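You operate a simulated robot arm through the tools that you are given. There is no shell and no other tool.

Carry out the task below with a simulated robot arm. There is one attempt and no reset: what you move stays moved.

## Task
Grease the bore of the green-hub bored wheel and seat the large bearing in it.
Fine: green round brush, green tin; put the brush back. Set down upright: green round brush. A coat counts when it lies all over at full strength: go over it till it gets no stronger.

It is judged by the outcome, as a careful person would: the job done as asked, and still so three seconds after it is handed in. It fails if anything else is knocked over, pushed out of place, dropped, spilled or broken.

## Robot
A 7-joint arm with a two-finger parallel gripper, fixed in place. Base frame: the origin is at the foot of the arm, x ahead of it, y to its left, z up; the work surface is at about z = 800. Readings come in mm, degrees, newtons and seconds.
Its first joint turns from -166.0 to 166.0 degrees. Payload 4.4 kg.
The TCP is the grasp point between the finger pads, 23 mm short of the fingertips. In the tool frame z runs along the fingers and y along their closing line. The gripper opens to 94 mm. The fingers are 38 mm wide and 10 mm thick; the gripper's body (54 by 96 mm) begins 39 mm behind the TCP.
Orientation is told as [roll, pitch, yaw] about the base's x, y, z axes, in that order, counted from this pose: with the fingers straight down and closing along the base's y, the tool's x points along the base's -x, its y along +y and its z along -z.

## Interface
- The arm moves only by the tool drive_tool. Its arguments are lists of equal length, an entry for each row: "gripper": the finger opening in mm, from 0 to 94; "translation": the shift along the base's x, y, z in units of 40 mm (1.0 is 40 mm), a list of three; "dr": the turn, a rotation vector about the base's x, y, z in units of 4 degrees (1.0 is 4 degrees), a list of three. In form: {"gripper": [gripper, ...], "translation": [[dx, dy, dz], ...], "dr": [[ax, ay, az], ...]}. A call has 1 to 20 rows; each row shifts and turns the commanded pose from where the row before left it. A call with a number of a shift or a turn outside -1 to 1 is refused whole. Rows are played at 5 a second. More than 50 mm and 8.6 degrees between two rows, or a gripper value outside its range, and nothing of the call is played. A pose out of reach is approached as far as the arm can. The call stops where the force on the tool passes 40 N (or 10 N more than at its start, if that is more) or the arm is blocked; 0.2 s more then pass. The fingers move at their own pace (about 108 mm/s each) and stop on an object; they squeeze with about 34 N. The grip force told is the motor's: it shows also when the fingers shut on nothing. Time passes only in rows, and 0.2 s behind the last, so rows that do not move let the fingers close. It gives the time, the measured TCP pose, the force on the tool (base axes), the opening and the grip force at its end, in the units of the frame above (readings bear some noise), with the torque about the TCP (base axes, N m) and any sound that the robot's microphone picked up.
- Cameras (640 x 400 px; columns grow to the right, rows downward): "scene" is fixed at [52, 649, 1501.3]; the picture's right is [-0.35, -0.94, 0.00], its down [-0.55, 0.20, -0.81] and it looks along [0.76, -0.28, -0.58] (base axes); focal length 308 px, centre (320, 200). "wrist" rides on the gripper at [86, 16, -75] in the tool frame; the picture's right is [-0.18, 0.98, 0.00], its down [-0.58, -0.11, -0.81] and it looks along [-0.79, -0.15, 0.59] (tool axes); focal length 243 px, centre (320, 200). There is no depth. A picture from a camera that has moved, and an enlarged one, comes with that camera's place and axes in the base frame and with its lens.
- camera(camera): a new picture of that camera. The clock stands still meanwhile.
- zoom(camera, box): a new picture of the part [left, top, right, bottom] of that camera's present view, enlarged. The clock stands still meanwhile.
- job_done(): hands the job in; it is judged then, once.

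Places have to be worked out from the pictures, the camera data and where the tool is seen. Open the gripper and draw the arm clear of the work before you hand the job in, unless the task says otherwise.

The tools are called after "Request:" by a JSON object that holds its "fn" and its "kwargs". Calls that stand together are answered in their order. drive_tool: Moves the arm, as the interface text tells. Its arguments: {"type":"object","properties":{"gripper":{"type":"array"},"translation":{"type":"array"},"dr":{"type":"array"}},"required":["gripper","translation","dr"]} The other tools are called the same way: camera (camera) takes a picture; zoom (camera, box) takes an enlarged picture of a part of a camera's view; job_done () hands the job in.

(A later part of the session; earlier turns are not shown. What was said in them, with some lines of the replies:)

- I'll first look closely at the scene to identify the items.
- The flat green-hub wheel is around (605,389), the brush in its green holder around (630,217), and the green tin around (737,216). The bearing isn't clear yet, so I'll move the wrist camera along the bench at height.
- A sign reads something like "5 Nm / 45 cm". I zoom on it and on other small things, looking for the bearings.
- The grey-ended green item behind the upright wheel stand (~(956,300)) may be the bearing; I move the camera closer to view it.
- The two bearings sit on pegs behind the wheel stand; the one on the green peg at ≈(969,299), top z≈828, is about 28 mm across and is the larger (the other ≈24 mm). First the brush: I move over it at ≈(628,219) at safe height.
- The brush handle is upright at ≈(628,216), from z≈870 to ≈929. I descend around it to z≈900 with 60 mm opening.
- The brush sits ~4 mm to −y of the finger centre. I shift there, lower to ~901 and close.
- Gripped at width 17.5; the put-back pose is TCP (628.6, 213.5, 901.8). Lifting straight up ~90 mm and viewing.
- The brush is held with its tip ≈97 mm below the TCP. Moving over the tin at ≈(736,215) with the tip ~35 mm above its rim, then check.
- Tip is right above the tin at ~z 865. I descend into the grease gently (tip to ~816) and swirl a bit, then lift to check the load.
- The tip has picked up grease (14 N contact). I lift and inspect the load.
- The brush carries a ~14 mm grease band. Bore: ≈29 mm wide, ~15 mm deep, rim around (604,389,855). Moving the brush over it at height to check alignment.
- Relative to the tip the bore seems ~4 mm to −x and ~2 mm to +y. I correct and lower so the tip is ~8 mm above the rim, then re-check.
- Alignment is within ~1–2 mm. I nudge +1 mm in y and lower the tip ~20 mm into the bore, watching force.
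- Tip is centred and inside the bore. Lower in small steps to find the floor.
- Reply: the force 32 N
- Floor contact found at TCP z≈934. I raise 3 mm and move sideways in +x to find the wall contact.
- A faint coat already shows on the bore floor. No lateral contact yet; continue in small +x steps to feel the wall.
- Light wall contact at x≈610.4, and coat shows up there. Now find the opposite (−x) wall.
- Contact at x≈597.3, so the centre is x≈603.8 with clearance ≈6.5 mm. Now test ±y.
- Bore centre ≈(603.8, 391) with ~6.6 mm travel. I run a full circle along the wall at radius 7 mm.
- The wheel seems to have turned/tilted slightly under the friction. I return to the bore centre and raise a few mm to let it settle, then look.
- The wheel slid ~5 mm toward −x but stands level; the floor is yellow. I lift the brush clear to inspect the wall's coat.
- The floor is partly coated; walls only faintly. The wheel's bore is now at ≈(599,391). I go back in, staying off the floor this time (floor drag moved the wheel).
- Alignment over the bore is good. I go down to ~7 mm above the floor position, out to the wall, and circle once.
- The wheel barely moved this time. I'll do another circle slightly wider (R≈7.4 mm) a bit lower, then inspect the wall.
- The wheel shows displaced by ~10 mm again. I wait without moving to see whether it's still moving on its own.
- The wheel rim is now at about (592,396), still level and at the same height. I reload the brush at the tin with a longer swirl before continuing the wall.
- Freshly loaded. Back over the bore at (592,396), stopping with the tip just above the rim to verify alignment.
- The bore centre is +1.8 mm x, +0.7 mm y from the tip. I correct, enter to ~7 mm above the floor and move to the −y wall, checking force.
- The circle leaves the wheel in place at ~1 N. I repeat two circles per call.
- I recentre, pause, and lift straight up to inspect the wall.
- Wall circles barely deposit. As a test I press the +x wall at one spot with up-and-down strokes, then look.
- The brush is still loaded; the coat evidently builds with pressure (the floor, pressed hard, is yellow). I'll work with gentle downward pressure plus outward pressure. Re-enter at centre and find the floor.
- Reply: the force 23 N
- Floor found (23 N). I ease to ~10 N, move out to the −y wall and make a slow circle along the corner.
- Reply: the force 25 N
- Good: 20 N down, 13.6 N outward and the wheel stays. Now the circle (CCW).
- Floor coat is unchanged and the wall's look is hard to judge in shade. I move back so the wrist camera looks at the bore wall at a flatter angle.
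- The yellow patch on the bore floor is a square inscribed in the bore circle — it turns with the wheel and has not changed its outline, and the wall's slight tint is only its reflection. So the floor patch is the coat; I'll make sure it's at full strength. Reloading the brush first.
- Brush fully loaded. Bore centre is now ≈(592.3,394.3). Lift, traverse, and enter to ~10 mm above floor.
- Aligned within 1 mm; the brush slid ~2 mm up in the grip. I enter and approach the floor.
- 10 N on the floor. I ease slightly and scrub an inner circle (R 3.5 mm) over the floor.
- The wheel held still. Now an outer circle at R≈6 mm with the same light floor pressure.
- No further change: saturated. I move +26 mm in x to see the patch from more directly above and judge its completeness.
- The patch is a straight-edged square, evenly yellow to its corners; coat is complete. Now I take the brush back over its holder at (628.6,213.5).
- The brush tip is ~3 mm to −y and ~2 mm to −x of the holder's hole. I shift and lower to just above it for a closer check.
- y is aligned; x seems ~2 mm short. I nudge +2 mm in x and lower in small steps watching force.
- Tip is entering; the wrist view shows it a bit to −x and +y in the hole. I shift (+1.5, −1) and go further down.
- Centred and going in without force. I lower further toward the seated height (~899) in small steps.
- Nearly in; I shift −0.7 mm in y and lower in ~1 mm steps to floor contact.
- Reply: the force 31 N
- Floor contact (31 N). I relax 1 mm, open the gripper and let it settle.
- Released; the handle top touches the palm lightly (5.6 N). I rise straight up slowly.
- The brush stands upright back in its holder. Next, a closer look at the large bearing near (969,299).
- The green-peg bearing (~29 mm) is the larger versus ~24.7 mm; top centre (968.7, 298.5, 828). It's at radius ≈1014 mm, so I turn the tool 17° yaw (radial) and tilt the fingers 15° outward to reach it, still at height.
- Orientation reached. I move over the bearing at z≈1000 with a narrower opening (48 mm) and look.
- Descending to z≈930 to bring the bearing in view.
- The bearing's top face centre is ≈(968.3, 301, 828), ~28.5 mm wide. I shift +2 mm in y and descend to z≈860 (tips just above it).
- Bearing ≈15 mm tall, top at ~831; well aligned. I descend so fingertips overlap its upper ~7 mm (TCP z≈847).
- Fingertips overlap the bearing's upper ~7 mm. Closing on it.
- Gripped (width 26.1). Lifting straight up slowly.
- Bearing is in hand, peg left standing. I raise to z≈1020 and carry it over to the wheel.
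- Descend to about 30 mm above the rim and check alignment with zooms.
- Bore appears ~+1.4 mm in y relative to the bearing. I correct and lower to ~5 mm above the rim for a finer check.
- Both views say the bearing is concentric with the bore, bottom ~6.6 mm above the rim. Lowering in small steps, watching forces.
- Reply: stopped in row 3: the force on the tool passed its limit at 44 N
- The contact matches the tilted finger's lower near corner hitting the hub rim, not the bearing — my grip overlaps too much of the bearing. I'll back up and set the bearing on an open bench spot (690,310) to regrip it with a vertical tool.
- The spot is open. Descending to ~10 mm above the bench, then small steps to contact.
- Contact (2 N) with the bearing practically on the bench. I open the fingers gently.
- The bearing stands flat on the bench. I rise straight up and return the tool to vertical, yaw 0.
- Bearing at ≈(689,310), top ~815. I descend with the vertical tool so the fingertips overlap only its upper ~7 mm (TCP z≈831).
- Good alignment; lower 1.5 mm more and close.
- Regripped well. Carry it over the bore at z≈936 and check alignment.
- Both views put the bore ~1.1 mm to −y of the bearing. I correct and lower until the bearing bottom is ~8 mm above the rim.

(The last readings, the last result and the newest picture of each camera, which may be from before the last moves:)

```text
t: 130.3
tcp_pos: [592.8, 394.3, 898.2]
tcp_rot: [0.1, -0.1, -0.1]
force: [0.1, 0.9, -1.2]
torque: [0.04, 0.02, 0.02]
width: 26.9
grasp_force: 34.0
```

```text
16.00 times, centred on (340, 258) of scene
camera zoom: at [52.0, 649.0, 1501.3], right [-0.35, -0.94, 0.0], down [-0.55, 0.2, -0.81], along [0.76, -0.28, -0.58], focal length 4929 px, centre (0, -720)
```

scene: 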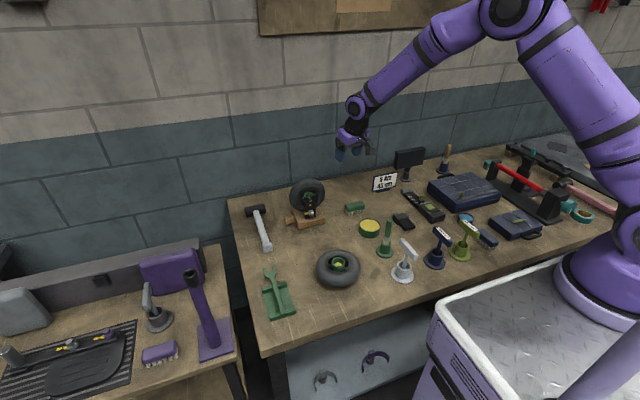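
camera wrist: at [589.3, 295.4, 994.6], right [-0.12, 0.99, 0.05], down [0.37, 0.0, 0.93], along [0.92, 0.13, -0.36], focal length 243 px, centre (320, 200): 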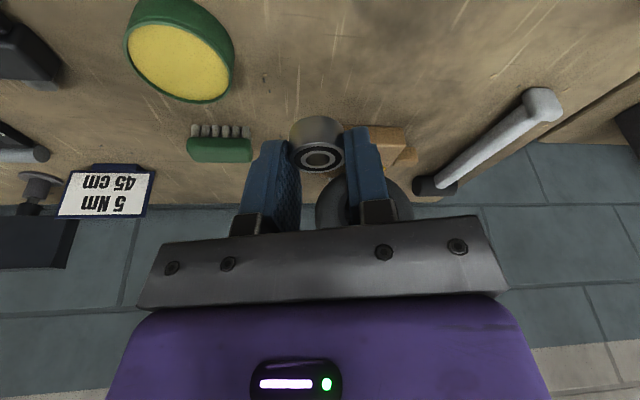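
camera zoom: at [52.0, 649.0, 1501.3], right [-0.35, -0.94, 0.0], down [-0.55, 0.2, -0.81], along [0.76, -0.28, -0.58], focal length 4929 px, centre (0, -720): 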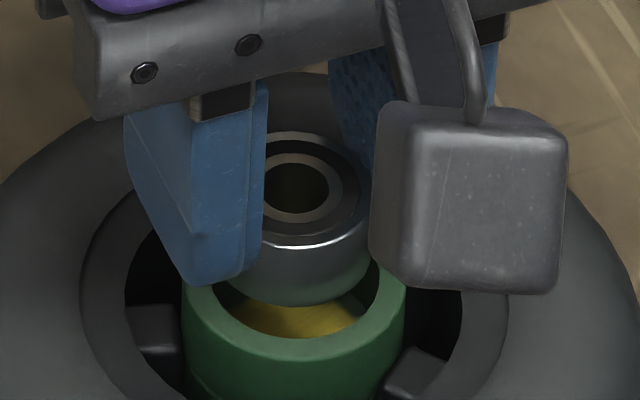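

Alignment within ~0.5 mm. Small correction (−0.4 x, +0.35 y) and lower in 1–2 mm steps.

Request:
{"fn": "drive_tool", "kwargs": {"gripper": [22, 22, 22, 22], "translation": [[-0.01, 0.009, -0.05], [0, 0, -0.05], [0, 0, -0.04], [0, 0, 0]], "dr": [[0, 0, 0], [0, 0, 0], [0, 0, 0], [0, 0, 0]]}}

Request:
{"fn": "drive_tool", "kwargs": {"gripper": [22, 22, 22], "translation": [[0, 0, -0.025], [0, 0, -0.02], [0, 0, 0]], "dr": [[0, 0, 0], [0, 0, 0], [0, 0, 0]]}}

Request:
{"fn": "zoom", "kwargs": {"camera": "wrist", "box": [250, 30, 390, 150]}}

Request:
{"fn": "zoom", "kwargs": {"camera": "scene", "box": [325, 245, 355, 270]}}

```text
t: 131.3
tcp_pos: [592.5, 394.4, 893.4]
tcp_rot: [0.1, -0.2, -0.1]
force: [-0.5, -1.7, 12.1]
torque: [-0.12, -0.1, 0.0]
width: 26.5
grasp_force: 34.1
```

```text
t: 132.1
tcp_pos: [592.3, 393.5, 889.9]
tcp_rot: [-0.1, 0.0, -0.2]
force: [-1.5, 0.2, -2.3]
torque: [-0.04, 0.07, 0.0]
width: 26.9
grasp_force: 33.9
```

```text
3.33 times, centred on (320, 90) of wrist
camera zoom: at [505.6, 409.4, 964.1], right [0.18, 0.98, 0.0], down [0.58, -0.11, 0.81], along [0.79, -0.15, -0.59], focal length 809 px, centre (320, 567)
```

zoom: 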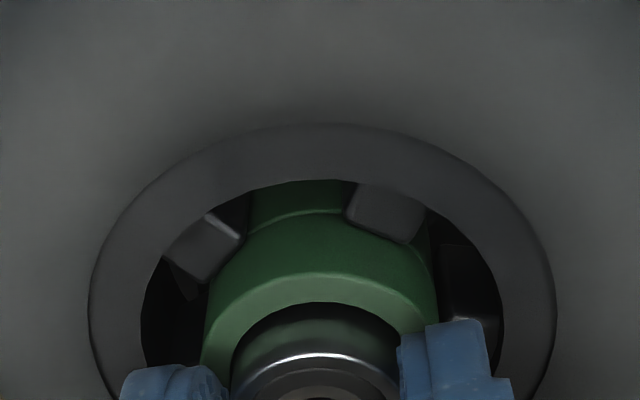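

```text
16.00 times, centred on (340, 258) of scene
camera zoom: at [52.0, 649.0, 1501.3], right [-0.35, -0.94, 0.0], down [-0.55, 0.2, -0.81], along [0.76, -0.28, -0.58], focal length 4929 px, centre (0, -720)
```

zoom: 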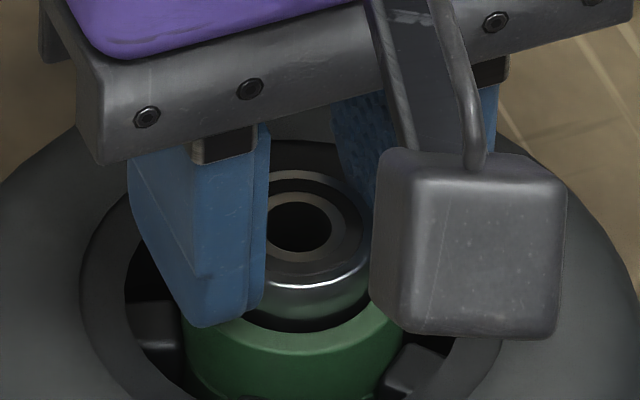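

It slipped into the bore (force back to ~0). Continue lowering in small steps until the fingertips are near the rim.

Request:
{"fn": "drive_tool", "kwargs": {"gripper": [22, 22, 22, 22], "translation": [[0, 0, -0.03], [0, 0, -0.03], [0, 0, -0.03], [0, 0, 0]], "dr": [[0, 0, 0], [0, 0, 0], [0, 0, 0], [0, 0, 0]]}}

Request:
{"fn": "zoom", "kwargs": {"camera": "wrist", "box": [250, 30, 390, 150]}}

Request:
{"fn": "zoom", "kwargs": {"camera": "scene", "box": [325, 245, 355, 270]}}

```text
t: 133.1
tcp_pos: [592.7, 393.8, 888.0]
tcp_rot: [0.1, -0.2, -0.1]
force: [-1.4, 1.4, 0.1]
torque: [0.01, 0.04, -0.01]
width: 26.6
grasp_force: 34.0
```

```text
3.33 times, centred on (320, 90) of wrist
camera zoom: at [506.4, 409.7, 962.5], right [0.19, 0.98, 0.0], down [0.58, -0.11, 0.81], along [0.79, -0.15, -0.59], focal length 809 px, centre (320, 567)
```

zoom: 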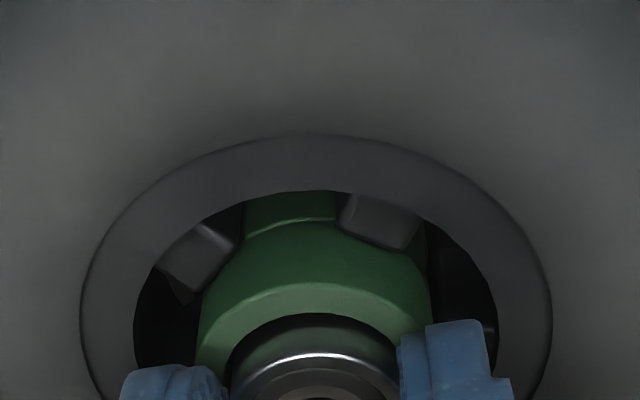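

```text
16.00 times, centred on (340, 258) of scene
camera zoom: at [52.0, 649.0, 1501.3], right [-0.35, -0.94, 0.0], down [-0.55, 0.2, -0.81], along [0.76, -0.28, -0.58], focal length 4929 px, centre (0, -720)
```

zoom: 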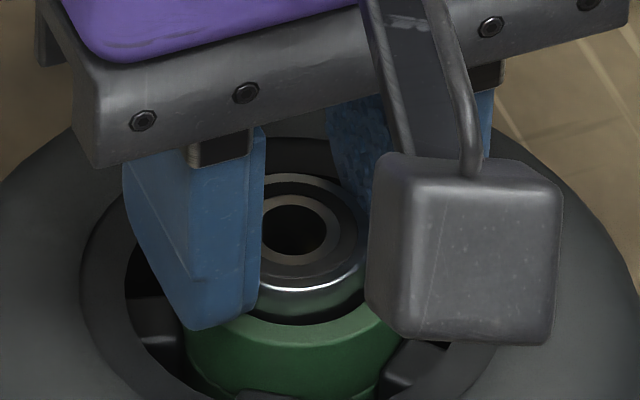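

Request:
{"fn": "drive_tool", "kwargs": {"gripper": [22, 22, 22, 22], "translation": [[0, 0, -0.03], [0, 0, -0.02], [0, 0, -0.02], [0, 0, 0]], "dr": [[0, 0, 0], [0, 0, 0], [0, 0, 0], [0, 0, 0]]}}

Request:
{"fn": "zoom", "kwargs": {"camera": "scene", "box": [325, 245, 355, 270]}}

Request:
{"fn": "zoom", "kwargs": {"camera": "scene", "box": [300, 220, 380, 290]}}

```text
t: 134.1
tcp_pos: [591.0, 393.9, 885.2]
tcp_rot: [0.1, -0.2, 0.0]
force: [-9.2, -0.3, 18.2]
torque: [-0.26, 0.5, -0.06]
width: 26.9
grasp_force: 33.8
```

```text
16.00 times, centred on (340, 258) of scene
camera zoom: at [52.0, 649.0, 1501.3], right [-0.35, -0.94, 0.0], down [-0.55, 0.2, -0.81], along [0.76, -0.28, -0.58], focal length 4929 px, centre (0, -720)
```

zoom: 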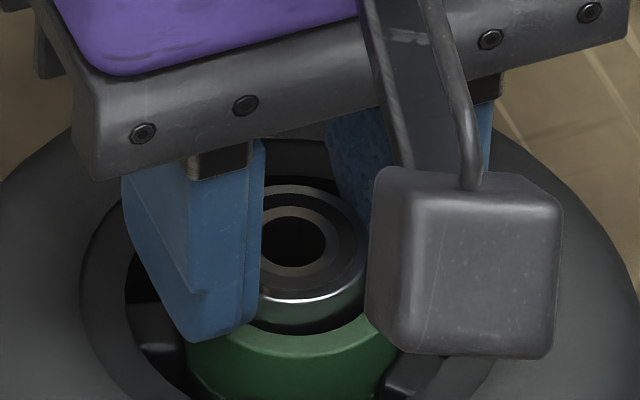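

```text
5.71 times, centred on (340, 255) of scene
camera zoom: at [52.0, 649.0, 1501.3], right [-0.35, -0.94, 0.0], down [-0.55, 0.2, -0.81], along [0.76, -0.28, -0.58], focal length 1760 px, centre (206, -114)
```

zoom: 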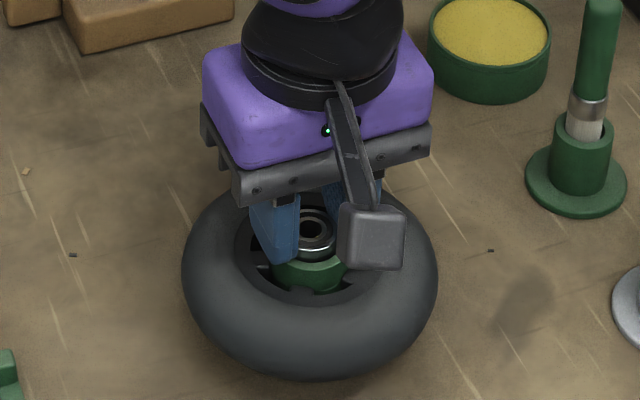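

Fingertips rest on the rim with the bearing ~8 mm inside the bore. I lift 0.6 mm to unload, then release gently.

Request:
{"fn": "drive_tool", "kwargs": {"gripper": [22, 28, 32, 38, 40, 40], "translation": [[0, 0, 0.02], [0, 0, 0], [0, 0, 0], [0, 0, 0], [0, 0, 0], [0, 0, 0]], "dr": [[0, 0, 0], [0, 0, 0], [0, 0, 0], [0, 0, 0], [0, 0, 0], [0, 0, 0]]}}

Request:
{"fn": "zoom", "kwargs": {"camera": "scene", "box": [325, 245, 355, 270]}}

Request:
{"fn": "zoom", "kwargs": {"camera": "wrist", "box": [240, 60, 400, 190]}}

```text
t: 135.5
tcp_pos: [591.5, 393.6, 885.8]
tcp_rot: [0.1, -0.1, -0.1]
force: [2.3, 1.4, 1.8]
torque: [0.01, -0.05, -0.01]
width: 39.4
grasp_force: 0.1
```

```text
16.00 times, centred on (340, 258) of scene
camera zoom: at [52.0, 649.0, 1501.3], right [-0.35, -0.94, 0.0], down [-0.55, 0.2, -0.81], along [0.76, -0.28, -0.58], focal length 4929 px, centre (0, -720)
```

zoom: 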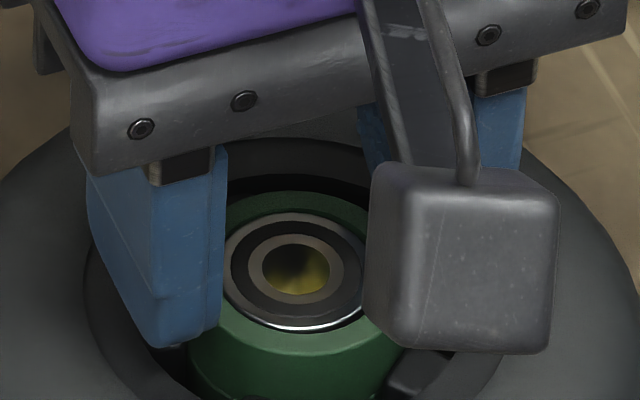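

```text
3.08 times, centred on (320, 125) of wrist
camera zoom: at [506.3, 410.0, 960.7], right [0.19, 0.98, 0.0], down [0.58, -0.11, 0.81], along [0.79, -0.15, -0.59], focal length 746 px, centre (320, 431)
```

zoom: 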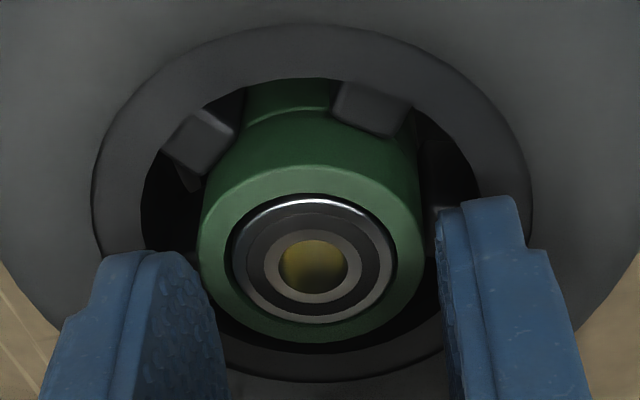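

The bearing dropped in, nearly flush with the rim. I rise clear and inspect how deep it sits.

Request:
{"fn": "drive_tool", "kwargs": {"gripper": [46, 46, 46, 46], "translation": [[0, 0, 0.3], [0, 0, 1], [0, 0, 1], [0, 0, 0]], "dr": [[0, 0, 0], [0, 0, 0], [0, 0, 0], [0, 0, 0]]}}

Request:
{"fn": "zoom", "kwargs": {"camera": "scene", "box": [325, 245, 355, 270]}}

Request:
{"fn": "zoom", "kwargs": {"camera": "wrist", "box": [280, 0, 360, 60]}}

Request:
{"fn": "zoom", "kwargs": {"camera": "scene", "box": [300, 220, 380, 290]}}

```text
t: 136.5
tcp_pos: [592.8, 392.7, 977.6]
tcp_rot: [0.2, -0.1, -0.1]
force: [-0.5, 0.5, -0.6]
torque: [0.07, -0.01, 0.01]
width: 46.0
grasp_force: 0.1
```

```text
16.00 times, centred on (340, 258) of scene
camera zoom: at [52.0, 649.0, 1501.3], right [-0.35, -0.94, 0.0], down [-0.55, 0.2, -0.81], along [0.76, -0.28, -0.58], focal length 4929 px, centre (0, -720)
```

zoom: 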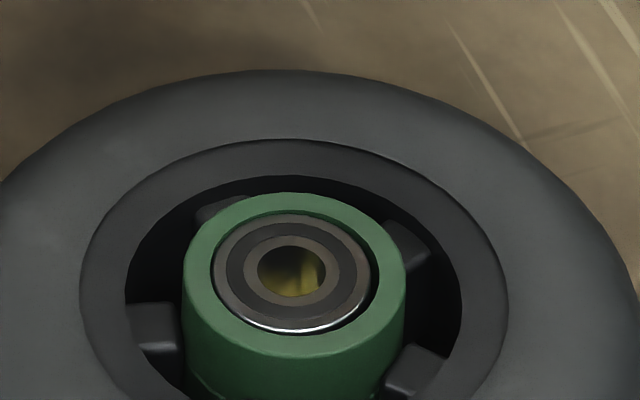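

```text
6.67 times, centred on (320, 30) of wrist
camera zoom: at [506.2, 409.6, 1052.9], right [0.19, 0.98, 0.0], down [0.58, -0.11, 0.81], along [0.79, -0.15, -0.59], focal length 1618 px, centre (320, 1333)
```

zoom: 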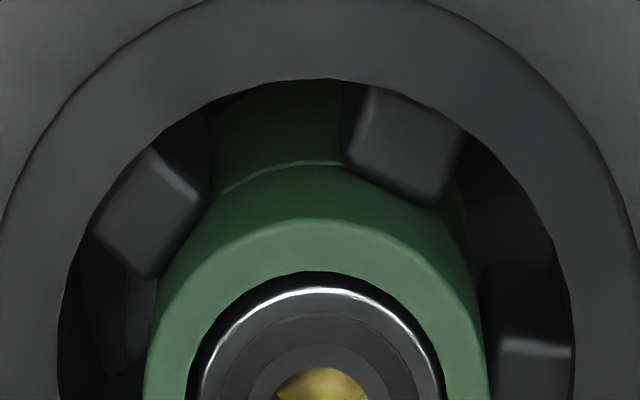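

```text
5.71 times, centred on (340, 255) of scene
camera zoom: at [52.0, 649.0, 1501.3], right [-0.35, -0.94, 0.0], down [-0.55, 0.2, -0.81], along [0.76, -0.28, -0.58], focal length 1760 px, centre (206, -114)
```

zoom: 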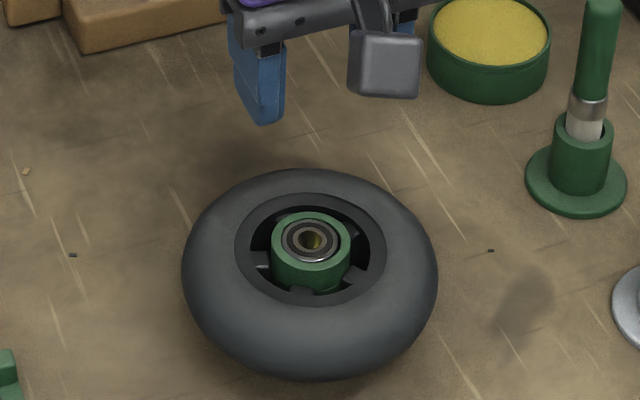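

Bearing sits flush in the bore. To be sure it's fully seated I press lightly from above with closed fingers.

Request:
{"fn": "drive_tool", "kwargs": {"gripper": [0, 0, 0, 0, 0], "translation": [[0, 0, -0.4], [0, 0, -0.7], [0, 0, -0.7], [0, 0, -0.3], [0, 0, 0]], "dr": [[0, 0, 0], [0, 0, 0], [0, 0, 0], [0, 0, 0], [0, 0, 0]]}}

Request:
{"fn": "zoom", "kwargs": {"camera": "wrist", "box": [240, 60, 400, 190]}}

Request:
{"fn": "zoom", "kwargs": {"camera": "scene", "box": [325, 245, 355, 270]}}

```text
t: 137.7
tcp_pos: [592.2, 393.4, 895.9]
tcp_rot: [0.1, -0.2, -0.1]
force: [-0.9, 0.5, 0.6]
torque: [-0.01, 0.0, -0.01]
width: 0.1
grasp_force: 33.6
```

```text
3.08 times, centred on (320, 125) of wrist
camera zoom: at [506.2, 409.6, 969.0], right [0.19, 0.98, 0.0], down [0.58, -0.11, 0.81], along [0.79, -0.15, -0.59], focal length 746 px, centre (320, 431)
```

zoom: 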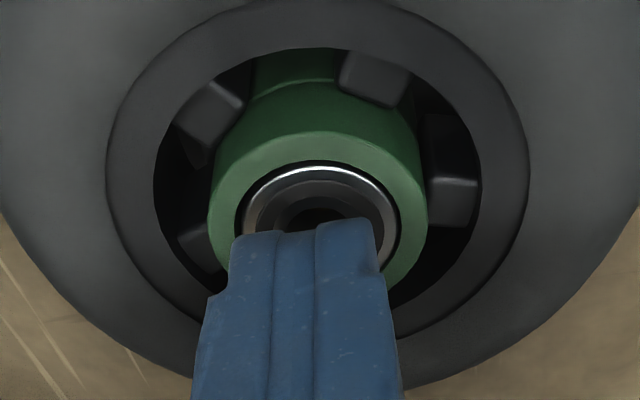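

```text
16.00 times, centred on (340, 258) of scene
camera zoom: at [52.0, 649.0, 1501.3], right [-0.35, -0.94, 0.0], down [-0.55, 0.2, -0.81], along [0.76, -0.28, -0.58], focal length 4929 px, centre (0, -720)
```

zoom: 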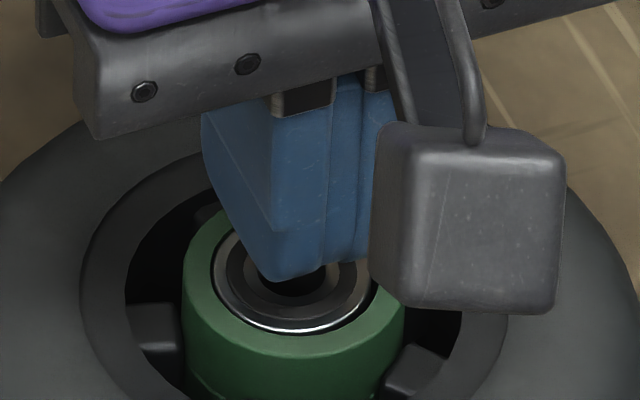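

Request:
{"fn": "drive_tool", "kwargs": {"gripper": [0, 0, 0, 0], "translation": [[0, 0, -0.12], [0, 0, -0.06], [0, 0, -0.04], [0, 0, 0]], "dr": [[0, 0, 0], [0, 0, 0], [0, 0, 0], [0, 0, 0]]}}

```text
t: 138.7
tcp_pos: [591.8, 393.5, 885.1]
tcp_rot: [0.1, -0.3, 0.0]
force: [-1.4, -2.0, 11.3]
torque: [-0.06, 0.14, 0.0]
width: 0.1
grasp_force: 33.7
```

Contact at 11 N (z tip ≈862). Press ~0.8 mm more, then view.

Request:
{"fn": "drive_tool", "kwargs": {"gripper": [0, 0, 0], "translation": [[0, 0, -0.012], [0, 0, -0.012], [0, 0, 0]], "dr": [[0, 0, 0], [0, 0, 0], [0, 0, 0]]}}

Request:
{"fn": "zoom", "kwargs": {"camera": "scene", "box": [325, 245, 355, 270]}}

```text
t: 139.5
tcp_pos: [592.5, 394.3, 886.3]
tcp_rot: [0.2, -0.3, -0.1]
force: [-0.8, -2.6, 38.3]
torque: [-0.14, 0.06, 0.02]
width: 0.1
grasp_force: 33.6
```

```text
16.00 times, centred on (340, 258) of scene
camera zoom: at [52.0, 649.0, 1501.3], right [-0.35, -0.94, 0.0], down [-0.55, 0.2, -0.81], along [0.76, -0.28, -0.58], focal length 4929 px, centre (0, -720)
```

zoom: 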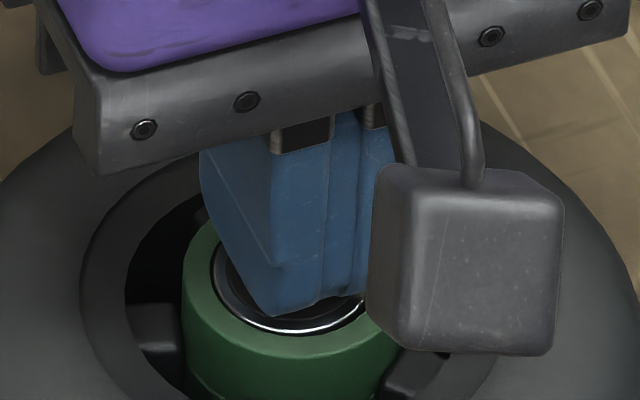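

No further sink at 38 N: it's fully seated. I rise and back off to view the wheel's stance from a low angle.

Request:
{"fn": "drive_tool", "kwargs": {"gripper": [0, 0, 0, 20, 20, 20, 20, 20, 20, 20, 20, 20], "translation": [[0, 0, 0.1], [0, 0, 0.9], [0, 0, 0.9], [-0.9, -0.1, 0], [-0.9, -0.1, 0], [-0.9, -0.1, 0], [-0.3, -0.1, -0.2], [0, 0, -0.8], [0, 0, -0.8], [0, 0, -0.6], [0, 0, 0], [0, 0, 0]], "dr": [[0, 0, 0], [0, 0, 0], [0, 0, 0], [0, 0, 0], [0, 0, 0], [0, -1, 0], [0, -1, 0], [0, -1, 0], [0, -1, 0], [0, -1, 0], [0, 0, 0], [0, 0, 0]]}}

Request:
{"fn": "camera", "kwargs": {"camera": "wrist"}}

Request:
{"fn": "zoom", "kwargs": {"camera": "scene", "box": [300, 220, 380, 290]}}

```text
t: 142.1
tcp_pos: [472.7, 378.6, 864.5]
tcp_rot: [0.1, -20.1, -0.1]
force: [0.5, -0.8, 0.3]
torque: [-0.03, -0.03, 0.02]
width: 20.1
grasp_force: 0.0
```

```text
taken
camera wrist: at [366.8, 394.3, 904.8], right [0.17, 0.98, 0.07], down [0.27, -0.11, 0.96], along [0.95, -0.15, -0.28], focal length 243 px, centre (320, 200)
```

wrist: 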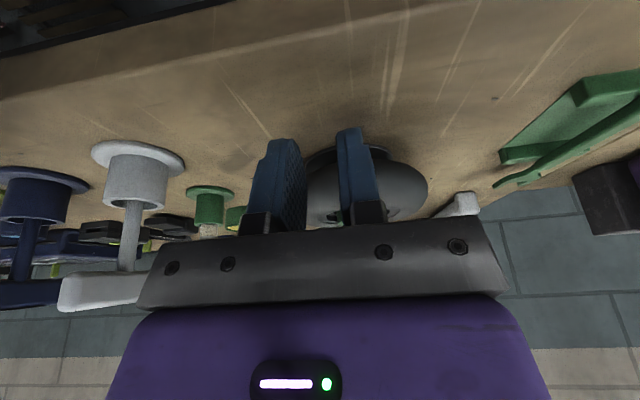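

```text
5.71 times, centred on (340, 255) of scene
camera zoom: at [52.0, 649.0, 1501.3], right [-0.35, -0.94, 0.0], down [-0.55, 0.2, -0.81], along [0.76, -0.28, -0.58], focal length 1760 px, centre (206, -114)
```

zoom: 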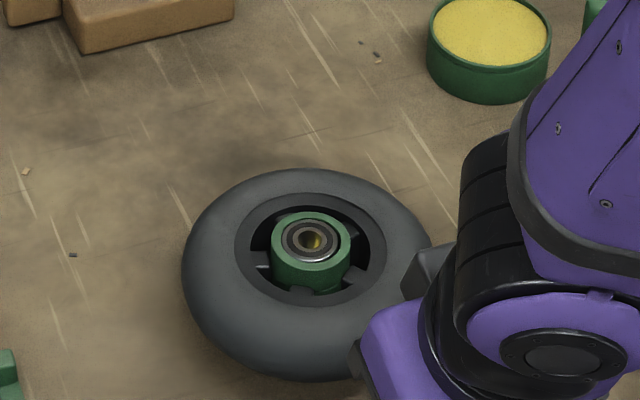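

Request:
{"fn": "zoom", "kwargs": {"camera": "wrist", "box": [280, 110, 450, 240]}}

```text
3.08 times, centred on (365, 175) of wrist
camera zoom: at [366.8, 394.3, 904.8], right [0.17, 0.98, 0.07], down [0.27, -0.11, 0.96], along [0.95, -0.15, -0.28], focal length 746 px, centre (182, 277)
```

zoom: 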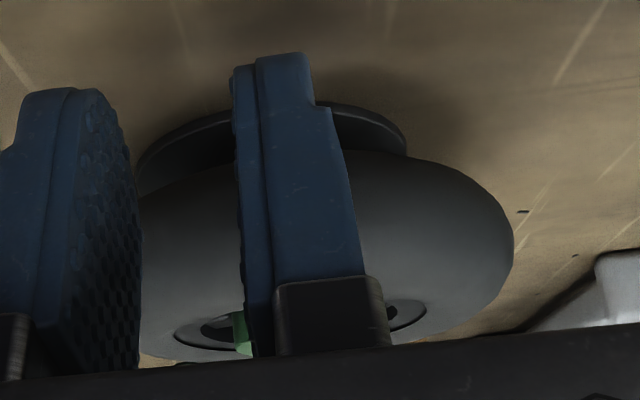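

The wheel sits on a round stand and is ~12 mm off its original centre, from the brushing. A careful finish: straighten the tool, then nudge the tire gently back +x with closed fingers.

Request:
{"fn": "drive_tool", "kwargs": {"gripper": [0, 0, 0, 0, 0, 0, 0], "translation": [[0, 0.2, 0.2], [0, 0.2, 0], [0, 0, 0], [0, 0, 0], [0, 0, 0], [0.1, 0, 0], [0, 0, 0]], "dr": [[0, 1, 0], [0, 1, 0], [0, 1, 0], [0, 1, 0], [0, 1, 0], [0, 0, 0], [0, 0, 0]]}}

Request:
{"fn": "camera", "kwargs": {"camera": "wrist"}}

Request:
{"fn": "camera", "kwargs": {"camera": "scene"}}

```text
t: 143.7
tcp_pos: [475.7, 392.5, 871.7]
tcp_rot: [0.0, 0.0, -0.1]
force: [0.9, -0.7, -0.2]
torque: [0.04, -0.01, 0.03]
width: 0.2
grasp_force: 33.8
```

```text
taken
camera wrist: at [390.3, 409.6, 946.9], right [0.19, 0.98, 0.0], down [0.58, -0.11, 0.81], along [0.79, -0.15, -0.59], focal length 243 px, centre (320, 200)
```

wrist: 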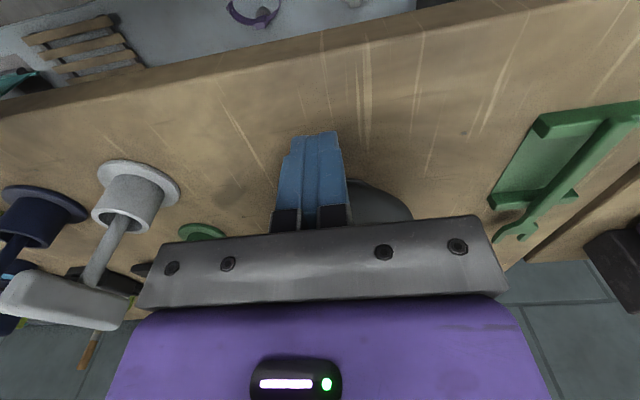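

```text
taken
```

scene: 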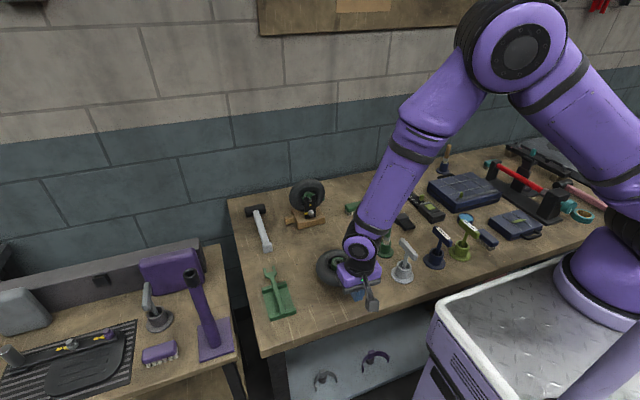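

Lowering closed fingers to tire mid-height ahead of the wheel, then advance to contact.

Request:
{"fn": "drive_tool", "kwargs": {"gripper": [0, 0, 0, 0, 0], "translation": [[0, 0.05, -0.5], [0, 0, -0.35], [0.3, 0, 0], [0.2, 0, 0], [0, 0, 0]], "dr": [[0, 0, 0], [0, 0, 0], [0, 0, 0], [0, 0, 0], [0, 0, 0]]}}

Request:
{"fn": "zoom", "kwargs": {"camera": "scene", "box": [300, 230, 400, 310]}}

Request:
{"fn": "zoom", "kwargs": {"camera": "wrist", "box": [240, 100, 460, 260]}}

```text
t: 144.9
tcp_pos: [497.0, 396.2, 838.0]
tcp_rot: [0.1, -0.1, 0.0]
force: [-0.5, 0.5, -0.2]
torque: [-0.04, 0.01, 0.0]
width: 0.2
grasp_force: 34.0
```

```text
5.00 times, centred on (350, 270) of scene
camera zoom: at [52.0, 649.0, 1501.3], right [-0.35, -0.94, 0.0], down [-0.55, 0.2, -0.81], along [0.76, -0.28, -0.58], focal length 1540 px, centre (170, -150)
```

zoom: 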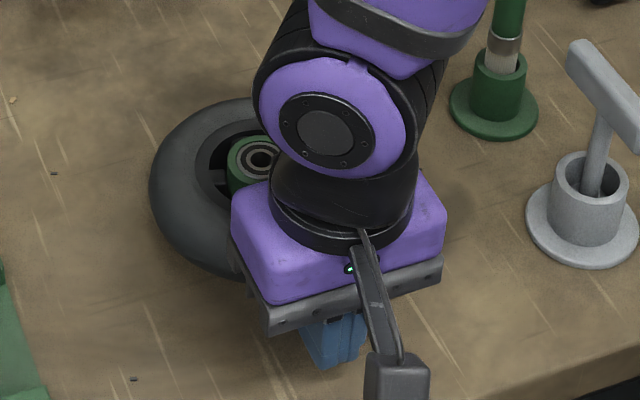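

```text
2.50 times, centred on (350, 180) of wrist
camera zoom: at [410.4, 411.8, 912.9], right [0.19, 0.98, 0.0], down [0.58, -0.11, 0.81], along [0.79, -0.15, -0.59], focal length 606 px, centre (245, 250)
```

zoom: 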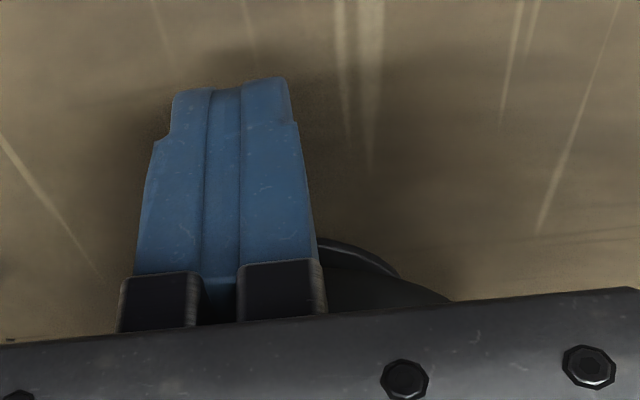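

Request:
{"fn": "drive_tool", "kwargs": {"gripper": [0, 0, 0, 0], "translation": [[0.15, 0, 0], [0.1, 0, 0], [0.1, 0, 0], [0, 0, 0]], "dr": [[0, 0, 0], [0, 0, 0], [0, 0, 0], [0, 0, 0]]}}

Request:
{"fn": "zoom", "kwargs": {"camera": "scene", "box": [300, 230, 400, 310]}}

```text
t: 145.9
tcp_pos: [510.6, 396.0, 838.7]
tcp_rot: [0.0, -0.1, 0.1]
force: [-3.8, 0.2, 0.9]
torque: [0.02, -0.01, 0.05]
width: 0.0
grasp_force: 34.0
```

```text
5.00 times, centred on (350, 270) of scene
camera zoom: at [52.0, 649.0, 1501.3], right [-0.35, -0.94, 0.0], down [-0.55, 0.2, -0.81], along [0.76, -0.28, -0.58], focal length 1540 px, centre (170, -150)
```

zoom: 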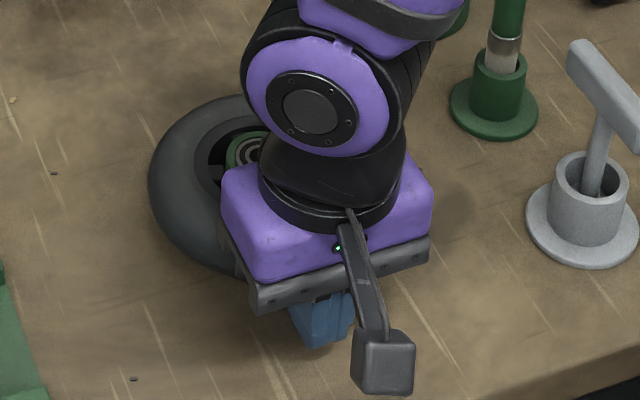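

Contact at ~4 N, wheel begins to slide. Push ~10 mm more slowly.

Request:
{"fn": "drive_tool", "kwargs": {"gripper": [0, 0, 0, 0, 0, 0], "translation": [[0.05, 0, 0], [0.05, 0, 0], [0.05, 0, 0], [0.05, 0, 0], [0.05, 0, 0], [0, 0, 0]], "dr": [[0, 0, 0], [0, 0, 0], [0, 0, 0], [0, 0, 0], [0, 0, 0], [0, 0, 0]]}}

Request:
{"fn": "drive_tool", "kwargs": {"gripper": [0, 0, 0, 0, 0, 0], "translation": [[-0.3, 0, 0], [-0.5, 0, 0.2], [0, 0, 0.8], [0, 0, 1], [0.2, -0.5, 0.8], [0, 0, 0]], "dr": [[0, 0, 0], [0, 0, 0], [0, 0, 0], [0, 0, 0], [0, 0, 0], [0, 0, 0]]}}

Request:
{"fn": "zoom", "kwargs": {"camera": "scene", "box": [310, 240, 370, 290]}}

Request:
{"fn": "camera", "kwargs": {"camera": "wrist"}}

```text
t: 147.3
tcp_pos: [520.1, 396.2, 838.2]
tcp_rot: [0.1, -0.1, -0.1]
force: [-5.5, 1.5, 2.9]
torque: [0.11, -0.07, 0.09]
width: 0.2
grasp_force: 34.2
```

```text
t: 148.7
tcp_pos: [495.6, 375.9, 950.8]
tcp_rot: [0.1, -0.1, -0.1]
force: [0.1, -0.1, -0.5]
torque: [0.03, 0.02, -0.04]
width: 0.0
grasp_force: 33.9
```

```text
8.00 times, centred on (340, 265) of scene
camera zoom: at [52.0, 649.0, 1501.3], right [-0.35, -0.94, 0.0], down [-0.55, 0.2, -0.81], along [0.76, -0.28, -0.58], focal length 2464 px, centre (160, -320)
```

zoom: 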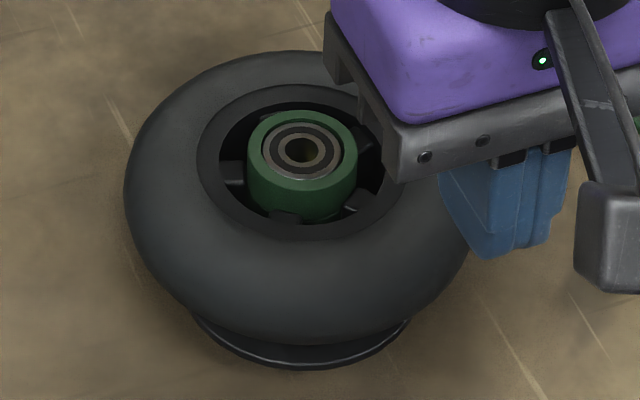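

```text
taken
camera wrist: at [410.0, 392.0, 1025.6], right [0.19, 0.98, 0.0], down [0.58, -0.11, 0.81], along [0.79, -0.15, -0.59], focal length 243 px, centre (320, 200)
```

wrist: 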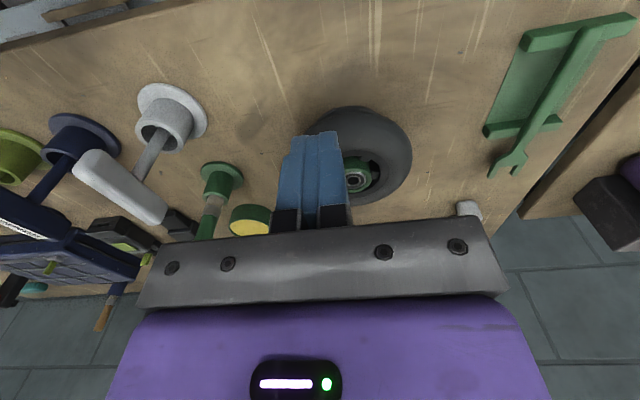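

The wheel is back on its stand's centre with the bearing seated flush. I open the gripper and draw the arm up and clear, then take a final look.

Request:
{"fn": "drive_tool", "kwargs": {"gripper": [20, 60, 94, 94, 94, 94, 94], "translation": [[0, 0, 1], [0, 0, 1], [0, 0, 1], [0, 0, 1], [0, 0, 1], [0.3, 0, 0.2], [0, 0, 0]], "dr": [[0, 0, 0], [0, 0, 0], [0, 0, 0], [0, 0, 0], [0, 0, 0], [0, 0, 0], [0, 0, 0]]}}

Request:
{"fn": "camera", "kwargs": {"camera": "scene"}}

Request:
{"fn": "zoom", "kwargs": {"camera": "scene", "box": [325, 245, 355, 270]}}

Request:
{"fn": "zoom", "kwargs": {"camera": "wrist", "box": [300, 0, 460, 120]}}

Request:
{"fn": "zoom", "kwargs": {"camera": "scene", "box": [340, 190, 460, 280]}}

```text
t: 150.3
tcp_pos: [509.0, 375.7, 1157.3]
tcp_rot: [0.1, -0.1, 0.0]
force: [-0.5, 0.9, -0.1]
torque: [-0.01, 0.02, -0.03]
width: 94.0
grasp_force: 0.0
```

```text
taken
```

scene: 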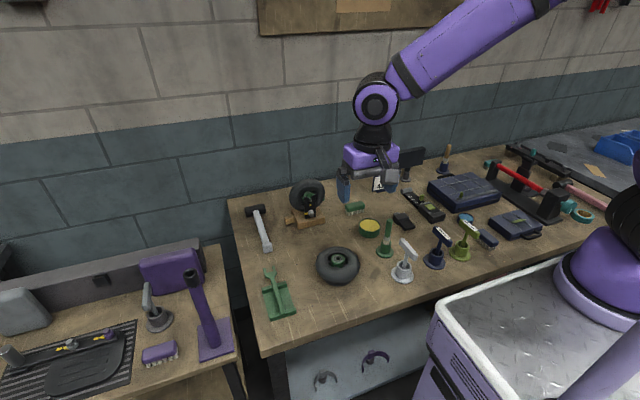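

```text
16.00 times, centred on (340, 258) of scene
camera zoom: at [52.0, 649.0, 1501.3], right [-0.35, -0.94, 0.0], down [-0.55, 0.2, -0.81], along [0.76, -0.28, -0.58], focal length 4929 px, centre (0, -720)
```

zoom: 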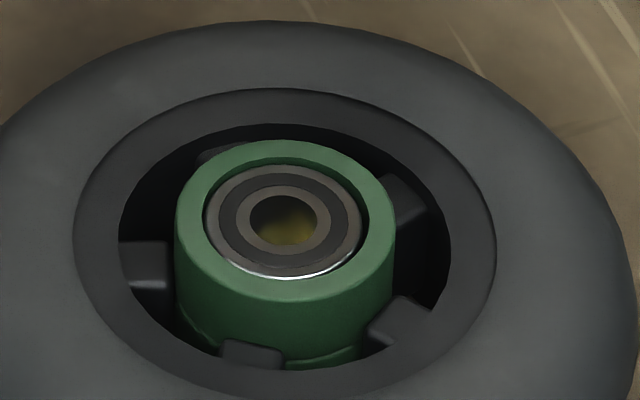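

```text
3.33 times, centred on (380, 60) of wrist
camera zoom: at [423.3, 391.7, 1233.0], right [0.19, 0.98, 0.0], down [0.58, -0.11, 0.81], along [0.79, -0.15, -0.59], focal length 809 px, centre (120, 667)
```

zoom: 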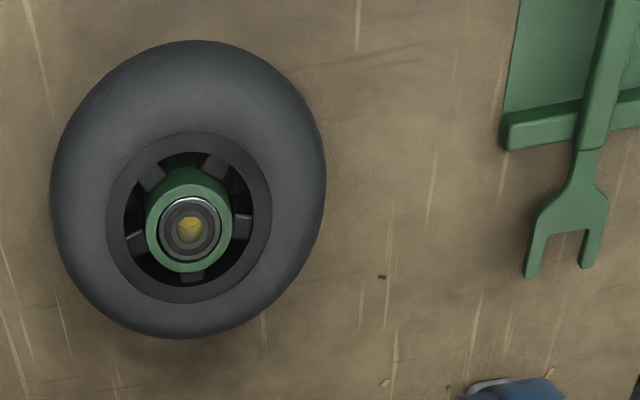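

```text
4.44 times, centred on (400, 235) of scene
camera zoom: at [52.0, 649.0, 1501.3], right [-0.35, -0.94, 0.0], down [-0.55, 0.2, -0.81], along [0.76, -0.28, -0.58], focal length 1369 px, centre (-36, 44)
```

zoom: 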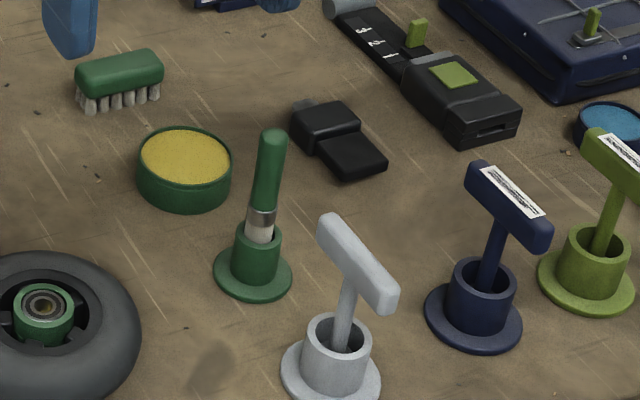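

The bearing sits seated and flush in the greased bore. The brush is upright in its holder, the peg and every other item are where they were, and the arm is clear with the gripper open. Handing in.

Request:
{"fn": "job_done", "kwargs": {}}

```text
The job is handed in.
```

I greased the bore of the green-hub wheel, seated the large bearing in it, and handed the job in. The one thing I am not fully sure of is the grease on the bore's side walls.

- **Grease:** The yellow coat covers a square patch on the bore floor, even out to its corners. It stopped getting stronger with further brushing and fresh grease. The side walls show only a faint tint that did not change after repeated passes. I took that tint to be reflection from the floor and treated the floor patch as the coat.
- **Bearing:** I used the one on the green peg, about 27 mm across, the larger of the two. It sits flush with the hub rim and did not sink further when pressed with about 38 N.
- **Brush:** The green round brush is back upright in its holder.
- **Wheel:** Brushing slid the wheel about 12 mm on its stand. I pushed it back to within a few millimetres of where it started.
- **Everything else:** In the last pictures nothing else looked knocked over, moved or spilled. The gripper is open and the arm is clear of the work.
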